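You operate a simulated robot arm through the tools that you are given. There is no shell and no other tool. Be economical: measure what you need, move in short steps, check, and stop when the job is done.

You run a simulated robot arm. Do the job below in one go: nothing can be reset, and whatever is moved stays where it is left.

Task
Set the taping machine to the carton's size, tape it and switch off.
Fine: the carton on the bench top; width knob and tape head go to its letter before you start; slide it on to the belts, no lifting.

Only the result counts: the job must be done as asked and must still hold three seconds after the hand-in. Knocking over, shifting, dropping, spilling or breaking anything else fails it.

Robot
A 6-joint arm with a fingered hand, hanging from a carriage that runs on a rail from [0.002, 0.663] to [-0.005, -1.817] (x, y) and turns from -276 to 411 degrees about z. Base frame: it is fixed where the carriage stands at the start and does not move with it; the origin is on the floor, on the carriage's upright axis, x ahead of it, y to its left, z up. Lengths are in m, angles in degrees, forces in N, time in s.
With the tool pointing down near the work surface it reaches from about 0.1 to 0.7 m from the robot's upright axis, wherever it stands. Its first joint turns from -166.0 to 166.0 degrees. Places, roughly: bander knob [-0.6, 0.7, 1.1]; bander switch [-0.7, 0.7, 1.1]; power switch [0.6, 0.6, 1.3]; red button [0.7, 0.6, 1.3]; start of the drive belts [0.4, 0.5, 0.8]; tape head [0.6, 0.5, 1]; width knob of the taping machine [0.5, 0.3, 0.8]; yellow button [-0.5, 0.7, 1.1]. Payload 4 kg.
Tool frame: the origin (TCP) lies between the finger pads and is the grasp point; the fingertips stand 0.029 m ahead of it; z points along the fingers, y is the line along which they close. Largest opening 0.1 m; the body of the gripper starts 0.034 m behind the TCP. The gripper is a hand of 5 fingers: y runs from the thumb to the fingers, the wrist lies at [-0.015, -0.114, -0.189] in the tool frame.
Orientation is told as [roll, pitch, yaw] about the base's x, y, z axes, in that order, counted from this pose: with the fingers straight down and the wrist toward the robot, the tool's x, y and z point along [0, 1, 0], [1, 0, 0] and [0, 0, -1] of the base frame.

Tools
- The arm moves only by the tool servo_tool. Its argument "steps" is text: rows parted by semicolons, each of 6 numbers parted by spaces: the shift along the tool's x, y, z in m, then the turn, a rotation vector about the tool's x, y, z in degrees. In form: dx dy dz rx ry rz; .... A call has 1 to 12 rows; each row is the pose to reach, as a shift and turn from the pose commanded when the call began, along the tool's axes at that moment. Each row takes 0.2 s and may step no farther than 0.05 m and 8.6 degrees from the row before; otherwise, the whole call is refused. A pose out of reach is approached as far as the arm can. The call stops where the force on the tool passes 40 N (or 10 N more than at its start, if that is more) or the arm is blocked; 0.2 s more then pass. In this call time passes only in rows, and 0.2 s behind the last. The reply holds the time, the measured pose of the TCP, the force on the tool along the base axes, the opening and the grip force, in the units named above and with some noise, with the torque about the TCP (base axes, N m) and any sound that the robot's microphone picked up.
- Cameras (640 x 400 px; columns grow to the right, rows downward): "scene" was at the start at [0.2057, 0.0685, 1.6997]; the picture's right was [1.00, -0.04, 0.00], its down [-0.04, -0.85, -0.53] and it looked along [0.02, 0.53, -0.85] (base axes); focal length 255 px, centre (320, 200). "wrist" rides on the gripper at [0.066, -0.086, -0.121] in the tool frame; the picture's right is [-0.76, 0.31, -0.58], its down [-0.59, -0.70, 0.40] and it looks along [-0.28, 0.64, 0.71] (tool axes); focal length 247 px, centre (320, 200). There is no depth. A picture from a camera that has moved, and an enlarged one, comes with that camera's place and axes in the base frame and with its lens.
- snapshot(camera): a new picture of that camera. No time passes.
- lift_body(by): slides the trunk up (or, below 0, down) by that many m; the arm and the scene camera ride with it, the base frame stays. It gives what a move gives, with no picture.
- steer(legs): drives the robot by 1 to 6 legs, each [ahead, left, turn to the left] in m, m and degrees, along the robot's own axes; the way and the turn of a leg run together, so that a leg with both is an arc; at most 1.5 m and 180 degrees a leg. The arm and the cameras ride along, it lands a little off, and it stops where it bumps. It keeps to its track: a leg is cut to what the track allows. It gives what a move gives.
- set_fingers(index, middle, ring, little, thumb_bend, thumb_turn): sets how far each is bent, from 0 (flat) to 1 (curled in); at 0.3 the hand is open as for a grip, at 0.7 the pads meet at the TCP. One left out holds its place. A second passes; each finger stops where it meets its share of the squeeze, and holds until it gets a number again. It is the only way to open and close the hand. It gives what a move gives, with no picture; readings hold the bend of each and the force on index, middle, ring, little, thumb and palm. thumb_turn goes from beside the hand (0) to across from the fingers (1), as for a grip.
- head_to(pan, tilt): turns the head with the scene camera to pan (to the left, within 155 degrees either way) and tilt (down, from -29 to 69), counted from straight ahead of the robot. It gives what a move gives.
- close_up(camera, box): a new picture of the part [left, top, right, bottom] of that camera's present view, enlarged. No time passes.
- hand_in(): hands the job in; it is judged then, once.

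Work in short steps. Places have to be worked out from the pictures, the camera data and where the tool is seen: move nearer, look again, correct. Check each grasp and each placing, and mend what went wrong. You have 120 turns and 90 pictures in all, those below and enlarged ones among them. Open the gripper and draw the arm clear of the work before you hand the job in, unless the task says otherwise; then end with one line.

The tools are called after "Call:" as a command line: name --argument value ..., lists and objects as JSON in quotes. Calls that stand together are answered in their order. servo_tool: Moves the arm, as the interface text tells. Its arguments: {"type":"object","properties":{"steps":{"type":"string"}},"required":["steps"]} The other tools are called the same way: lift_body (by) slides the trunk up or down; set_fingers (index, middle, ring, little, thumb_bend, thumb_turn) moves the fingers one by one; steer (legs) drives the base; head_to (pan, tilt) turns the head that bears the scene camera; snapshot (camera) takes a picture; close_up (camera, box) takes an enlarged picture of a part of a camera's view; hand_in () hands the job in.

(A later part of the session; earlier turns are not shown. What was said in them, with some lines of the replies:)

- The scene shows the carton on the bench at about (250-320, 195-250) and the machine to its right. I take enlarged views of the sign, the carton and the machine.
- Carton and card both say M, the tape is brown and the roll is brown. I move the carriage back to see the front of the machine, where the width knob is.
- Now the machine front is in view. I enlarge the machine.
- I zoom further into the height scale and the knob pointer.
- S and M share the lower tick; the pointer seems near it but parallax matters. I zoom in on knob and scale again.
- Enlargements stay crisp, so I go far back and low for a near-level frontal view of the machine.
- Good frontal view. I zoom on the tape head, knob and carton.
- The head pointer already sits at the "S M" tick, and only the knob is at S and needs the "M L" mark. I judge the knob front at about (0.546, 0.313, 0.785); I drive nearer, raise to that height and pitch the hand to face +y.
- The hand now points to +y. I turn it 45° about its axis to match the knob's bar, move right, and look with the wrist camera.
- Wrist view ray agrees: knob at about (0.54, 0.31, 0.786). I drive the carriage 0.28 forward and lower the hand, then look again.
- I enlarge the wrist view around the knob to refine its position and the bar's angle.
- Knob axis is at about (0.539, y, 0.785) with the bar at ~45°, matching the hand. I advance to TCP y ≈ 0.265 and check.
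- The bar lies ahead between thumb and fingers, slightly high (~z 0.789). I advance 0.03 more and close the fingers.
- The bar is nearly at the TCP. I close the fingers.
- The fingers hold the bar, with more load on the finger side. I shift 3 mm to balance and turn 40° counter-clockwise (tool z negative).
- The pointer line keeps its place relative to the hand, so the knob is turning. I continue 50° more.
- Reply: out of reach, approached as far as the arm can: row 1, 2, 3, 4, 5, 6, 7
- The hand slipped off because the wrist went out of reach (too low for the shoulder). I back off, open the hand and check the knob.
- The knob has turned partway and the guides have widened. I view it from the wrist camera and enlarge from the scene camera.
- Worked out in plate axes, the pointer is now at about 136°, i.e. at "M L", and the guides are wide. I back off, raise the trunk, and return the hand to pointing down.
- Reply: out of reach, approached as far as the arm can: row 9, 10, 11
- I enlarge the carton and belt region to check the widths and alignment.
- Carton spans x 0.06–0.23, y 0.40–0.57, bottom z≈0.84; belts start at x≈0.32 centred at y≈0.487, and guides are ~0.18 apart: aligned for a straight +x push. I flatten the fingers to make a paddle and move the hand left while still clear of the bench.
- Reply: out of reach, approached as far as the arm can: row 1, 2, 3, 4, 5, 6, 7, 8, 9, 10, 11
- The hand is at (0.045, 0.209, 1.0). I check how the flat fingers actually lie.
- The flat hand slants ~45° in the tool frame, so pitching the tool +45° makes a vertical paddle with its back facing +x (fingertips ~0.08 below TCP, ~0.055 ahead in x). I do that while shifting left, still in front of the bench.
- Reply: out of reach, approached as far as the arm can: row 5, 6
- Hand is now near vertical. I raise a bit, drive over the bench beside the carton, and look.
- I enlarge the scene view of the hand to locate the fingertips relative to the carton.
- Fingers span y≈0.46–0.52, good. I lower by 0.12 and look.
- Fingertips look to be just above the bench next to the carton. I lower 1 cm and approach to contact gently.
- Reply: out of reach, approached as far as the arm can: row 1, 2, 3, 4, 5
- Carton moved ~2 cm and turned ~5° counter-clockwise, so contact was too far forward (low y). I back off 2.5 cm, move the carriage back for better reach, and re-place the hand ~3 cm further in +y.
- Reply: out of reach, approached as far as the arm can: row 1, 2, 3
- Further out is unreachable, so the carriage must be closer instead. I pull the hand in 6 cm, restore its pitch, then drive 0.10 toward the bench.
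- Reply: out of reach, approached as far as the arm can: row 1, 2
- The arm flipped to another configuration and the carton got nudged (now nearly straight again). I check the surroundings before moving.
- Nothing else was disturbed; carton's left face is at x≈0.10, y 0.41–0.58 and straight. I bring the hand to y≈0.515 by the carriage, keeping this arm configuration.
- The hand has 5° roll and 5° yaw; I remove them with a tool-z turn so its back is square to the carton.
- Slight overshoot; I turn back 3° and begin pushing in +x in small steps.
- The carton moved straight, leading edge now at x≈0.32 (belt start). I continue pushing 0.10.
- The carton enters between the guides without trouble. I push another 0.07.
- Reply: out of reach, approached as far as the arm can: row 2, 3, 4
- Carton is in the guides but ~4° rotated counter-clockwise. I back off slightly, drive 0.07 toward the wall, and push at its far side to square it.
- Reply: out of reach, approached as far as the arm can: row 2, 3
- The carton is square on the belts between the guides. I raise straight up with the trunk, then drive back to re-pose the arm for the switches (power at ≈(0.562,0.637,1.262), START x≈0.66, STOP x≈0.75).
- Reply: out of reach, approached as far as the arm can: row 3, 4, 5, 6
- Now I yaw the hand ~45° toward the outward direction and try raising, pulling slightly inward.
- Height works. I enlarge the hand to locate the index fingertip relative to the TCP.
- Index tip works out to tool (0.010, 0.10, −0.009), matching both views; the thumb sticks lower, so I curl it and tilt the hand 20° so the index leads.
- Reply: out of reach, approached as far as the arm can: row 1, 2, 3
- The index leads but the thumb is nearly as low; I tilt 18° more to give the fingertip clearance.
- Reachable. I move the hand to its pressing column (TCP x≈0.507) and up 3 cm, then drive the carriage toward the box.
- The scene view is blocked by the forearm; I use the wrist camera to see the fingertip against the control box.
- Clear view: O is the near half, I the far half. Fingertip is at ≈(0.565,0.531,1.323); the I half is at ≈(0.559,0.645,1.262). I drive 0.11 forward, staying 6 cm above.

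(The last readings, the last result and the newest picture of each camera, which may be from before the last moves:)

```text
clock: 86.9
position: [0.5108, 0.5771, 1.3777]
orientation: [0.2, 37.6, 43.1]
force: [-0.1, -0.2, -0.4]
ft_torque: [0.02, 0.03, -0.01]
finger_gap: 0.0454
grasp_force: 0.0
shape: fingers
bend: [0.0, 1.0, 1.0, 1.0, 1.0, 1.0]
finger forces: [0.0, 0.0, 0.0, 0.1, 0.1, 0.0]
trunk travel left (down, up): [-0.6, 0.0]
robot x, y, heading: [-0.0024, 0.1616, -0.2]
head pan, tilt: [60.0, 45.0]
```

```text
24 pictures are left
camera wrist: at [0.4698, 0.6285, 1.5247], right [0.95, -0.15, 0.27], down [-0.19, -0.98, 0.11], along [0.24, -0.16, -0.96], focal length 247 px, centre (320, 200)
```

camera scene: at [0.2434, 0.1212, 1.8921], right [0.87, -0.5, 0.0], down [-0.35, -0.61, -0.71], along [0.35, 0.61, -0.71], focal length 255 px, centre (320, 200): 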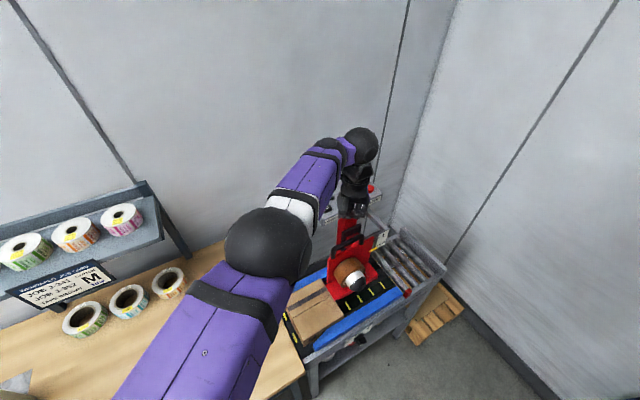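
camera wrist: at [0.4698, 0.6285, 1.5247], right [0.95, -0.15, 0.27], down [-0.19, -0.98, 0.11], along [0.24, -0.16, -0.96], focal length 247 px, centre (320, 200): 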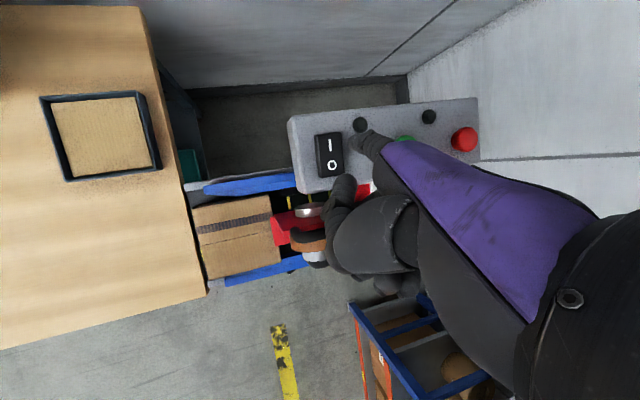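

Fingertip is about 1 cm right of the I half. I shift 1.1 cm left and press down in small rows, watching force and sound.

Call:
servo_tool --steps "0.009 0.008 0.02 0 0 0; 0.009 0.0223 0.0397 0 0 0; 0.009 0.0272 0.046 0 0 0; 0.009 0.0321 0.0523 0 0 0; 0.009 0.037 0.0586 0 0 0"

Call:
snapshot --camera "wrist"

```text
clock: 88.1
position: [0.5028, 0.582, 1.3183]
orientation: [0.3, 36.7, 43.2]
force: [-3.2, -2.6, 12.5]
ft_torque: [0.71, -0.46, 0.12]
finger_gap: 0.0447
grasp_force: 6.6
shape: fingers
bend: [0.0, 1.0, 1.0, 1.0, 1.0, 1.0]
finger forces: [12.8, 0.0, 0.0, 0.0, 0.1, 0.0]
trunk travel left (down, up): [-0.6, 0.0]
robot x, y, heading: [0.0012, 0.1598, -0.3]
head pan, tilt: [60.0, 45.0]
heard: click
stopped in row 5: the force on the tool passed its limit at 46 N (the readings are from after the stop); the commanded pose is now the measured one
```

```text
23 pictures are left
camera wrist: at [0.4611, 0.6323, 1.4656], right [0.95, -0.15, 0.28], down [-0.18, -0.98, 0.1], along [0.25, -0.14, -0.96], focal length 247 px, centre (320, 200)
```

wrist: 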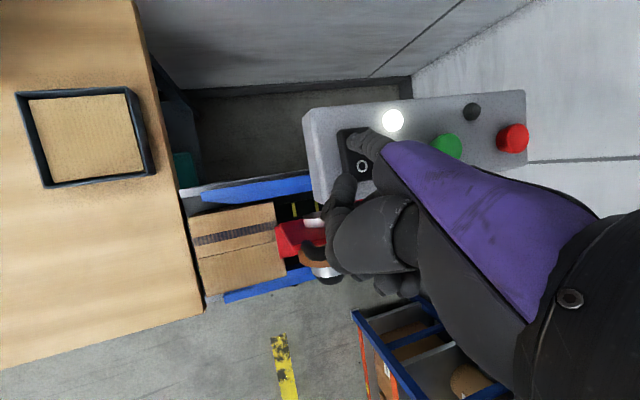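

Click heard and the power lamp is lit. I lift, then move the hand 8.5 cm right while pulling back, so the carriage can come closer for START.

Call:
servo_tool --steps "0 -0.0184 -0.0237 0 0 0; 0 -0.0367 -0.0475 0 0 0; -0.042 -0.0448 -0.0412 0 0 0; -0.084 -0.0528 -0.035 0 0 0; -0.126 -0.061 -0.0288 0 0 0; -0.168 -0.069 -0.0225 0 0 0"

Call:
steer --legs '[[0, 0.138, 0]]'

Call:
snapshot --camera "wrist"

```text
clock: 89.5
position: [0.5846, 0.4294, 1.3731]
orientation: [0.3, 36.9, 43.2]
force: [0.3, 0.7, 0.1]
ft_torque: [-0.03, 0.01, 0.03]
finger_gap: 0.0454
grasp_force: 0.2
shape: fingers
bend: [0.0, 1.0, 1.0, 1.0, 1.0, 1.0]
finger forces: [0.0, 0.1, 0.0, 0.0, 0.0, 0.1]
trunk travel left (down, up): [-0.6, 0.0]
robot x, y, heading: [0.0024, 0.1605, -0.2]
head pan, tilt: [60.0, 45.0]
```

```text
clock: 90.8
position: [0.5865, 0.565, 1.375]
orientation: [0.3, 36.9, 43.1]
force: [0.4, -0.7, -0.3]
ft_torque: [0.02, 0.0, 0.02]
finger_gap: 0.0455
grasp_force: 0.0
shape: fingers
bend: [0.0, 1.0, 1.0, 1.0, 1.0, 1.0]
finger forces: [0.0, 0.1, 0.1, 0.0, 0.0, 0.0]
trunk travel left (down, up): [-0.6, 0.0]
robot x, y, heading: [0.0003, 0.3007, -0.0]
head pan, tilt: [60.0, 45.0]
```

```text
22 pictures are left
camera wrist: at [0.5451, 0.616, 1.5215], right [0.95, -0.15, 0.27], down [-0.19, -0.98, 0.1], along [0.25, -0.15, -0.96], focal length 247 px, centre (320, 200)
```

wrist: 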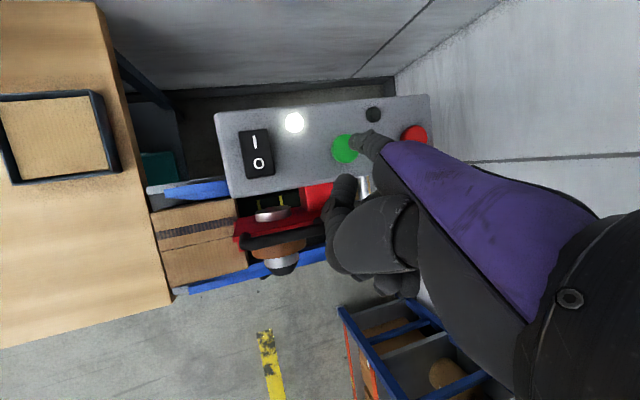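

The fingertip is within ~6 mm of START. I correct and press down in small rows.

Call:
servo_tool --steps "-0.006 0.012 0.016 0 0 0; -0.006 0.024 0.032 0 0 0; -0.006 0.0276 0.0368 0 0 0; -0.006 0.0312 0.0416 0 0 0; -0.006 0.0348 0.0464 0 0 0"

Call:
snapshot --camera "wrist"

```text
clock: 92.0
position: [0.5913, 0.561, 1.317]
orientation: [0.2, 36.9, 43.0]
force: [0.0, -1.3, 2.1]
ft_torque: [0.12, -0.08, 0.04]
finger_gap: 0.0453
grasp_force: 1.7
shape: fingers
bend: [0.0, 1.0, 1.0, 1.0, 1.0, 1.0]
finger forces: [2.5, 0.1, 0.0, 0.0, 0.1, 0.0]
trunk travel left (down, up): [-0.6, 0.0]
robot x, y, heading: [-0.0002, 0.2978, -0.1]
head pan, tilt: [60.0, 45.0]
heard: click
```

```text
21 pictures are left
camera wrist: at [0.5489, 0.6118, 1.464], right [0.95, -0.15, 0.27], down [-0.19, -0.98, 0.1], along [0.25, -0.15, -0.96], focal length 247 px, centre (320, 200)
```

wrist: 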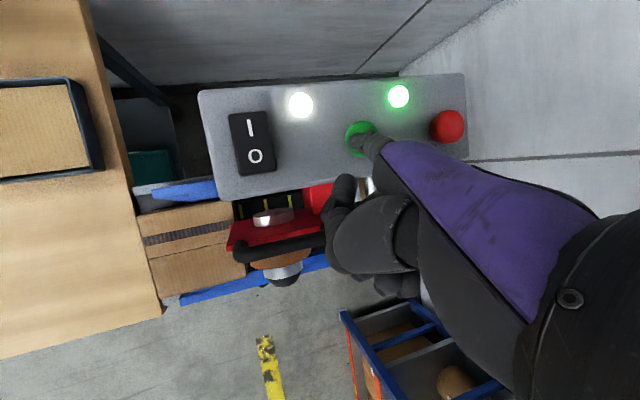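

The click came and the run lamp is lit. I lift the finger, and move it toward STOP while watching the carton.

Call:
servo_tool --steps "0 -0.018 -0.024 0 0 0; 0 -0.036 -0.048 0 0 0; 0 -0.036 -0.048 0 0 0; 0 -0.036 -0.048 0 0 0; 0 -0.036 -0.048 0 0 0"

Call:
snapshot --camera "wrist"

```text
clock: 93.2
position: [0.5909, 0.5611, 1.3746]
orientation: [0.3, 36.9, 43.1]
force: [0.5, -0.6, 0.2]
ft_torque: [0.01, -0.02, -0.01]
finger_gap: 0.0453
grasp_force: 0.0
shape: fingers
bend: [0.0, 1.0, 1.0, 1.0, 1.0, 1.0]
finger forces: [0.1, 0.0, 0.0, 0.1, 0.0, 0.1]
trunk travel left (down, up): [-0.6, 0.0]
robot x, y, heading: [0.0006, 0.2966, -0.3]
head pan, tilt: [60.0, 45.0]
```

```text
20 pictures are left
camera wrist: at [0.5491, 0.6118, 1.5235], right [0.95, -0.15, 0.27], down [-0.19, -0.98, 0.1], along [0.25, -0.15, -0.96], focal length 247 px, centre (320, 200)
```

wrist: 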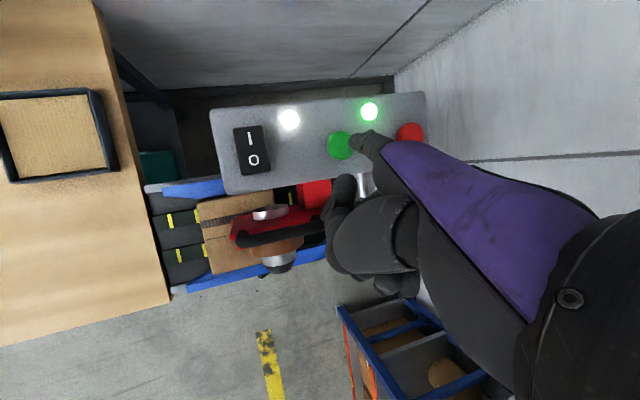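

The carton is being drawn in. I let time pass by holding still, then check.

Call:
servo_tool --steps "0 0 0 0 0 0; 0 0 0 0 0 0; 0 0 0 0 0 0; 0 0 0 0 0 0; 0 0 0 0 0 0; 0 0 0 0 0 0; 0 0 0 0 0 0; 0 0 0 0 0 0; 0 0 0 0 0 0; 0 0 0 0 0 0"

Call:
head_to --pan 40 --tilt 50

Call:
snapshot --camera "scene"

Call:
snapshot --camera "wrist"

```text
clock: 95.4
position: [0.5899, 0.5615, 1.3753]
orientation: [0.3, 36.9, 43.1]
force: [0.4, -0.4, -0.4]
ft_torque: [0.0, -0.01, -0.03]
finger_gap: 0.0454
grasp_force: 0.2
shape: fingers
bend: [0.0, 1.0, 1.0, 1.0, 1.0, 1.0]
finger forces: [0.0, 0.0, 0.1, 0.2, 0.1, 0.0]
trunk travel left (down, up): [-0.6, 0.0]
robot x, y, heading: [0.0031, 0.3035, -0.3]
head pan, tilt: [60.0, 45.0]
```

```text
clock: 96.2
position: [0.5903, 0.5621, 1.3746]
orientation: [0.3, 37.0, 43.1]
force: [0.0, 0.3, 0.1]
ft_torque: [-0.01, 0.03, -0.04]
finger_gap: 0.0454
grasp_force: 0.1
shape: fingers
bend: [0.0, 1.0, 1.0, 1.0, 1.0, 1.0]
finger forces: [0.0, 0.0, 0.0, 0.0, 0.0, 0.1]
trunk travel left (down, up): [-0.6, 0.0]
robot x, y, heading: [-0.0023, 0.2971, 0.0]
head pan, tilt: [40.0, 50.0]
```

```text
19 pictures are left
camera scene: at [0.2624, 0.3474, 1.8852], right [0.64, -0.77, 0.0], down [-0.59, -0.49, -0.64], along [0.49, 0.41, -0.77], focal length 255 px, centre (320, 200)
```

scene: 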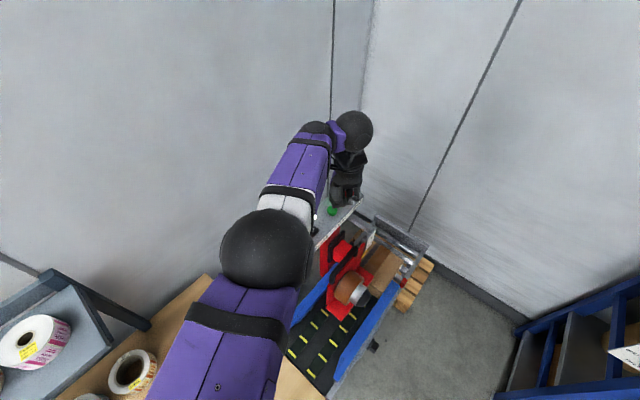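

```text
18 pictures are left
camera wrist: at [0.5491, 0.6118, 1.5235], right [0.95, -0.15, 0.27], down [-0.19, -0.98, 0.1], along [0.25, -0.15, -0.96], focal length 247 px, centre (320, 200)
```

wrist: 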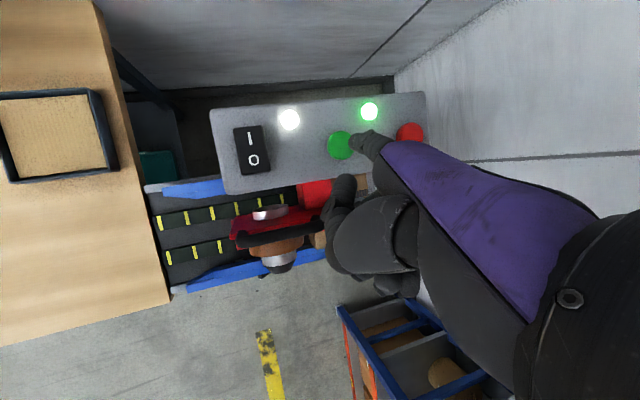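

The carton has passed under the head toward the rollers. I wait two more seconds and view it closely.

Call:
servo_tool --steps "0 0 0 0 0 0; 0 0 0 0 0 0; 0 0 0 0 0 0; 0 0 0 0 0 0; 0 0 0 0 0 0; 0 0 0 0 0 0; 0 0 0 0 0 0; 0 0 0 0 0 0; 0 0 0 0 0 0; 0 0 0 0 0 0"

Call:
close_up --camera "scene" --box '[280, 190, 460, 370]'

```text
clock: 98.4
position: [0.5897, 0.5616, 1.376]
orientation: [0.3, 36.9, 43.0]
force: [-0.2, -0.2, -0.4]
ft_torque: [0.01, 0.01, -0.04]
finger_gap: 0.0453
grasp_force: 0.2
shape: fingers
bend: [0.0, 1.0, 1.0, 1.0, 1.0, 1.0]
finger forces: [0.0, 0.0, 0.0, 0.0, 0.0, 0.1]
trunk travel left (down, up): [-0.6, 0.0]
robot x, y, heading: [0.0005, 0.2993, -0.0]
head pan, tilt: [40.0, 50.0]
```

```text
2.22 times, centred on (370, 280) of scene
camera zoom: at [0.2625, 0.3474, 1.8852], right [0.64, -0.77, 0.0], down [-0.59, -0.49, -0.64], along [0.49, 0.41, -0.77], focal length 567 px, centre (209, 22)
```

zoom: 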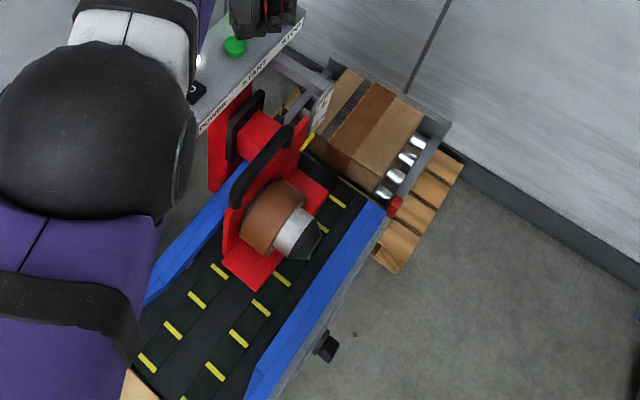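

The carton sits taped on the rollers at the end stop. Now I bring the finger back to the power switch: carriage back, then arm left.

Call:
steer --legs '[[0, -0.138, 0]]'

Call:
servo_tool --steps "0.038 0.007 -0.005 0 0 0; 0.076 0.014 -0.01 0 0 0; 0.114 0.02 -0.015 0 0 0; 0.151 0.0245 -0.018 0 0 0"

Call:
snapshot --camera "wrist"

```text
clock: 99.8
position: [0.5905, 0.4253, 1.3747]
orientation: [0.3, 36.9, 43.0]
force: [-1.1, 0.9, 0.6]
ft_torque: [-0.01, 0.02, -0.02]
finger_gap: 0.0458
grasp_force: 0.1
shape: fingers
bend: [0.0, 1.0, 1.0, 1.0, 1.0, 1.0]
finger forces: [0.1, 0.1, 0.1, 0.0, 0.1, 0.1]
trunk travel left (down, up): [-0.6, 0.0]
robot x, y, heading: [0.0002, 0.1628, -0.1]
head pan, tilt: [40.0, 50.0]
```

```text
clock: 100.8
position: [0.5101, 0.5561, 1.3755]
orientation: [0.3, 36.9, 43.1]
force: [-0.1, -1.2, -0.6]
ft_torque: [0.05, -0.01, 0.0]
finger_gap: 0.0454
grasp_force: 0.1
shape: fingers
bend: [0.0, 1.0, 1.0, 1.0, 1.0, 1.0]
finger forces: [0.0, 0.0, 0.1, 0.0, 0.0, 0.0]
trunk travel left (down, up): [-0.6, 0.0]
robot x, y, heading: [0.0005, 0.1623, 0.2]
head pan, tilt: [40.0, 50.0]
```

```text
16 pictures are left
camera wrist: at [0.4686, 0.6073, 1.5235], right [0.95, -0.15, 0.27], down [-0.19, -0.98, 0.1], along [0.25, -0.15, -0.96], focal length 247 px, centre (320, 200)
```

wrist: 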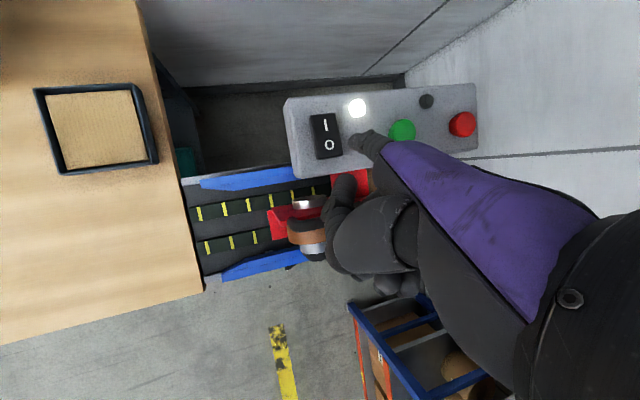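

The run lamp has gone out by itself; only power remains. O half is ≈1 cm left of the fingertip; I shift and press.

Call:
servo_tool --steps "0.005 0.004 0.022 0 0 0; 0.005 0.016 0.038 0 0 0; 0.005 0.0208 0.0444 0 0 0; 0.005 0.0256 0.0508 0 0 0; 0.005 0.0304 0.0572 0 0 0"

Call:
snapshot --camera "wrist"

```text
clock: 102.0
position: [0.5032, 0.5532, 1.3181]
orientation: [0.3, 36.4, 43.0]
force: [-7.7, -9.5, 35.4]
ft_torque: [1.88, -1.3, 0.01]
finger_gap: 0.0433
grasp_force: 18.6
shape: fingers
bend: [0.01, 1.0, 1.0, 1.0, 1.0, 1.0]
finger forces: [36.5, 0.1, 0.0, 0.0, 0.0, 0.1]
trunk travel left (down, up): [-0.6, 0.0]
robot x, y, heading: [0.0011, 0.1607, -0.1]
head pan, tilt: [40.0, 50.0]
heard: click
```

```text
15 pictures are left
camera wrist: at [0.4597, 0.6039, 1.466], right [0.95, -0.16, 0.28], down [-0.19, -0.98, 0.09], along [0.26, -0.14, -0.96], focal length 247 px, centre (320, 200)
```

wrist: 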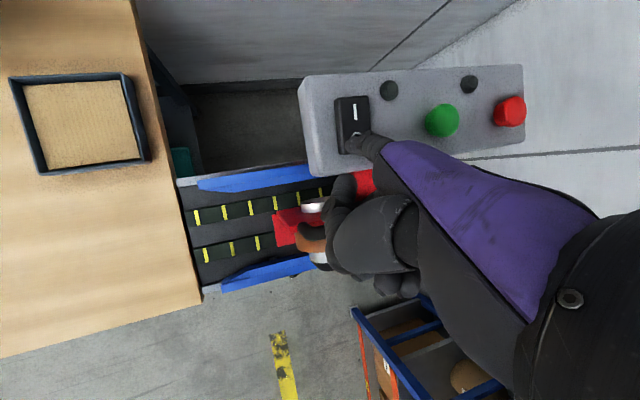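

Click, and both lamps are dark. I lift straight up and drive back clear, then check the whole scene.

Call:
servo_tool --steps "0 -0.018 -0.024 0 0 0; 0 -0.036 -0.048 0 0 0"

Call:
steer --legs '[[0, -0.6, 0]]'

Call:
set_fingers --index 0.3 --middle 0.3 --ring 0.3 --little 0.3 --thumb_bend 0.3

Call:
head_to --pan 65 --tilt 48

Call:
snapshot --camera "scene"

```text
clock: 102.5
position: [0.4995, 0.5528, 1.3705]
orientation: [0.3, 37.0, 43.1]
force: [-0.8, 0.7, -1.2]
ft_torque: [0.03, 0.0, -0.01]
finger_gap: 0.0455
grasp_force: 0.1
shape: fingers
bend: [0.0, 1.0, 1.0, 1.0, 1.0, 1.0]
finger forces: [0.0, 0.1, 0.1, 0.0, 0.0, 0.1]
trunk travel left (down, up): [-0.6, 0.0]
robot x, y, heading: [-0.0013, 0.1664, -0.1]
head pan, tilt: [40.0, 50.0]
```

```text
clock: 106.0
position: [0.4987, -0.0504, 1.3719]
orientation: [0.3, 36.9, 43.0]
force: [-0.1, 0.0, 0.2]
ft_torque: [0.0, 0.02, 0.01]
finger_gap: 0.0456
grasp_force: 0.0
shape: fingers
bend: [0.0, 1.0, 1.0, 1.0, 1.0, 1.0]
finger forces: [0.0, 0.0, 0.0, 0.0, 0.0, 0.1]
trunk travel left (down, up): [-0.6, 0.0]
robot x, y, heading: [0.0, -0.4409, -0.1]
head pan, tilt: [40.0, 50.0]
```

```text
clock: 107.0
position: [0.4976, -0.0502, 1.3717]
orientation: [0.2, 36.9, 43.0]
force: [0.0, 0.1, -0.8]
ft_torque: [-0.03, 0.02, 0.01]
finger_gap: 0.0985
grasp_force: 0.0
shape: fingers
bend: [0.3, 0.3, 0.3, 0.3, 0.3, 0.98]
finger forces: [0.0, 0.0, 0.1, 0.0, 0.0, 0.0]
trunk travel left (down, up): [-0.6, 0.0]
robot x, y, heading: [-0.004, -0.4364, -0.1]
head pan, tilt: [40.0, 50.0]
```

```text
clock: 107.8
position: [0.4982, -0.0507, 1.3716]
orientation: [0.3, 36.8, 42.9]
force: [0.3, -0.1, -0.4]
ft_torque: [0.0, -0.02, 0.0]
finger_gap: 0.0985
grasp_force: 0.0
shape: fingers
bend: [0.3, 0.3, 0.3, 0.3, 0.3, 0.98]
finger forces: [0.0, 0.0, 0.0, 0.0, 0.0, 0.0]
trunk travel left (down, up): [-0.6, 0.0]
robot x, y, heading: [-0.0018, -0.4389, -0.5]
head pan, tilt: [65.0, 48.0]
```

```text
14 pictures are left
camera scene: at [0.2351, -0.37, 1.8879], right [0.9, -0.43, 0.0], down [-0.32, -0.67, -0.67], along [0.29, 0.61, -0.74], focal length 255 px, centre (320, 200)
```

scene: 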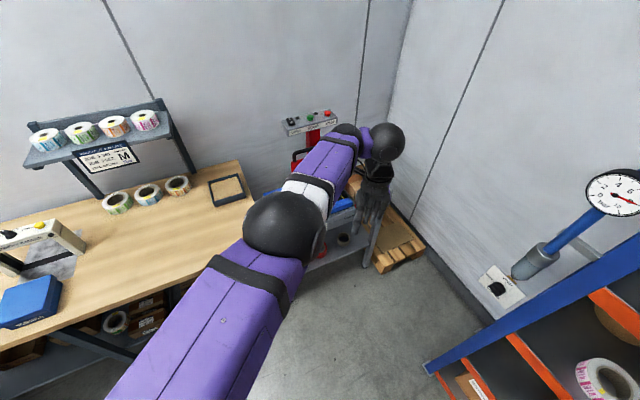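

The forearm hides the machine. I drive further back and look once more.

Call:
steer --legs '[[0, -0.5, 0]]'

Call:
lift_body --by -0.35

Call:
head_to --pan 72 --tilt 25

Call:
snapshot --camera "scene"

Call:
snapshot --camera "wrist"

```text
clock: 110.8
position: [0.4957, -0.5428, 1.3725]
orientation: [0.4, 36.9, 43.2]
force: [0.4, 0.3, 0.5]
ft_torque: [-0.04, 0.0, -0.05]
finger_gap: 0.0987
grasp_force: 0.1
shape: fingers
bend: [0.3, 0.3, 0.3, 0.3, 0.3, 0.98]
finger forces: [0.1, 0.1, 0.1, 0.1, 0.0, 0.0]
trunk travel left (down, up): [-0.6, 0.0]
robot x, y, heading: [-0.0075, -0.9378, 0.1]
head pan, tilt: [65.0, 48.0]
```

```text
clock: 114.2
position: [0.4957, -0.5418, 1.0208]
orientation: [0.3, 36.9, 43.1]
force: [0.0, -0.1, 0.5]
ft_torque: [0.02, 0.0, -0.02]
finger_gap: 0.0987
grasp_force: 0.1
shape: fingers
bend: [0.3, 0.3, 0.3, 0.3, 0.3, 0.98]
finger forces: [0.0, 0.1, 0.0, 0.1, 0.1, 0.0]
trunk travel left (down, up): [-0.25, 0.35]
robot x, y, heading: [-0.0024, -0.9344, 0.1]
head pan, tilt: [65.0, 48.0]
```

```text
clock: 115.0
position: [0.4943, -0.5423, 1.021]
orientation: [0.4, 36.9, 43.2]
force: [-0.6, 0.4, -0.6]
ft_torque: [0.0, -0.01, 0.0]
finger_gap: 0.0984
grasp_force: 0.1
shape: fingers
bend: [0.3, 0.3, 0.3, 0.3, 0.3, 0.98]
finger forces: [0.1, 0.0, 0.0, 0.0, 0.0, 0.0]
trunk travel left (down, up): [-0.25, 0.35]
robot x, y, heading: [-0.0024, -0.9368, 0.2]
head pan, tilt: [72.0, 25.0]
```

```text
13 pictures are left
camera scene: at [0.2286, -0.8475, 1.5726], right [0.95, -0.31, 0.0], down [-0.13, -0.4, -0.91], along [0.28, 0.86, -0.42], focal length 255 px, centre (320, 200)
```

scene: 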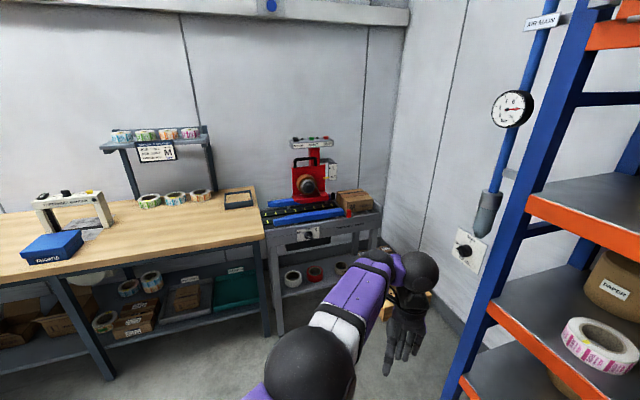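

```text
12 pictures are left
camera wrist: at [0.4536, -0.4923, 1.1696], right [0.95, -0.15, 0.27], down [-0.18, -0.98, 0.1], along [0.25, -0.15, -0.96], focal length 247 px, centre (320, 200)
```

wrist: 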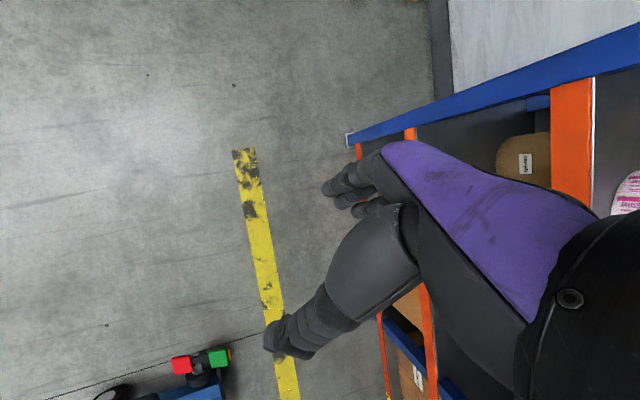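

The machine is in view; I enlarge it for a last check of knob, head, carton and lamps.

Call:
close_up --camera "scene" --box '[255, 125, 385, 255]'

Call:
close_up --camera "scene" --box '[290, 222, 330, 246]'

Call:
close_up --camera "scene" --box '[285, 130, 375, 220]'

```text
3.08 times, centred on (320, 190) of scene
camera zoom: at [0.2286, -0.8475, 1.5726], right [0.95, -0.31, 0.0], down [-0.13, -0.4, -0.91], along [0.28, 0.86, -0.42], focal length 785 px, centre (320, 231)
```

zoom: 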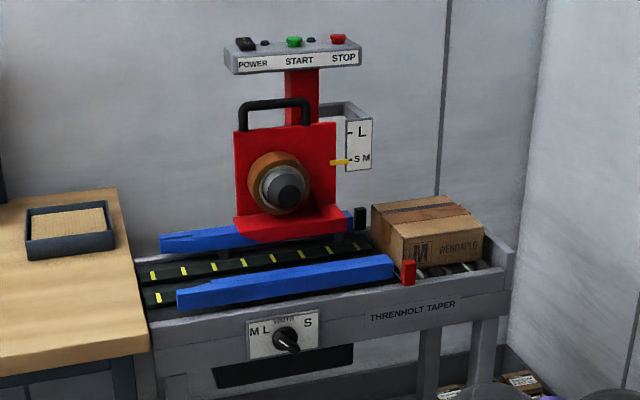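

```text
16.00 times, centred on (310, 234) of scene
camera zoom: at [0.2286, -0.8475, 1.5726], right [0.95, -0.31, 0.0], down [-0.13, -0.4, -0.91], along [0.28, 0.86, -0.42], focal length 4082 px, centre (480, -344)
```

zoom: 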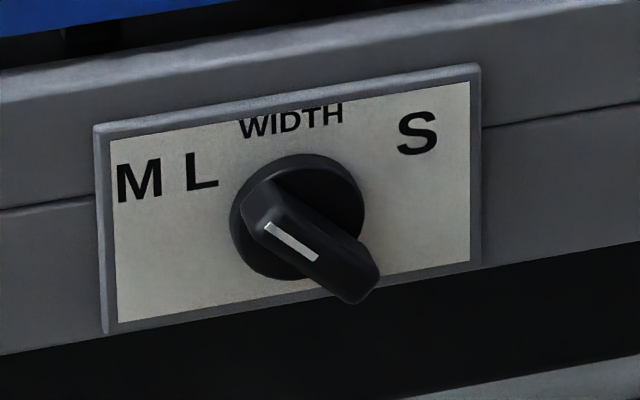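

```text
4.44 times, centred on (330, 175) of scene
camera zoom: at [0.2286, -0.8475, 1.5726], right [0.95, -0.31, 0.0], down [-0.13, -0.4, -0.91], along [0.28, 0.86, -0.42], focal length 1134 px, centre (276, 311)
```

zoom: 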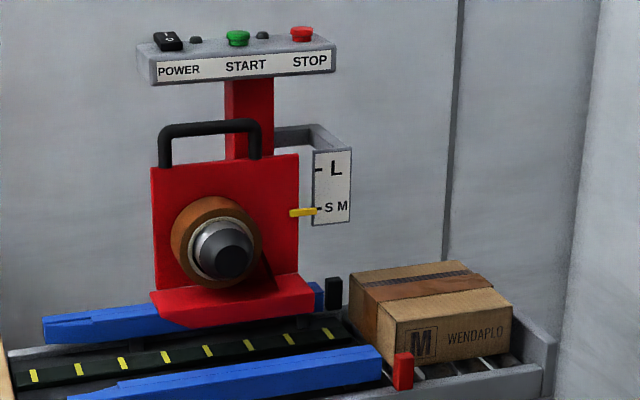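

Everything checks out: knob at "M L", head at "S M", carton taped in brown on the rollers, lamps off, hand open and clear. I hand in.

Call:
hand_in

```text
The job is handed in.
```

The M carton is taped with brown tape and sits on the exit rollers. The width knob is at "M L", the tape head at "S M" (it was already there), and the power is off with both lamps dark. The hand is open and clear of the machine. The run lamp went out on its own when the cycle ended, so I did not press STOP. The job is handed in.
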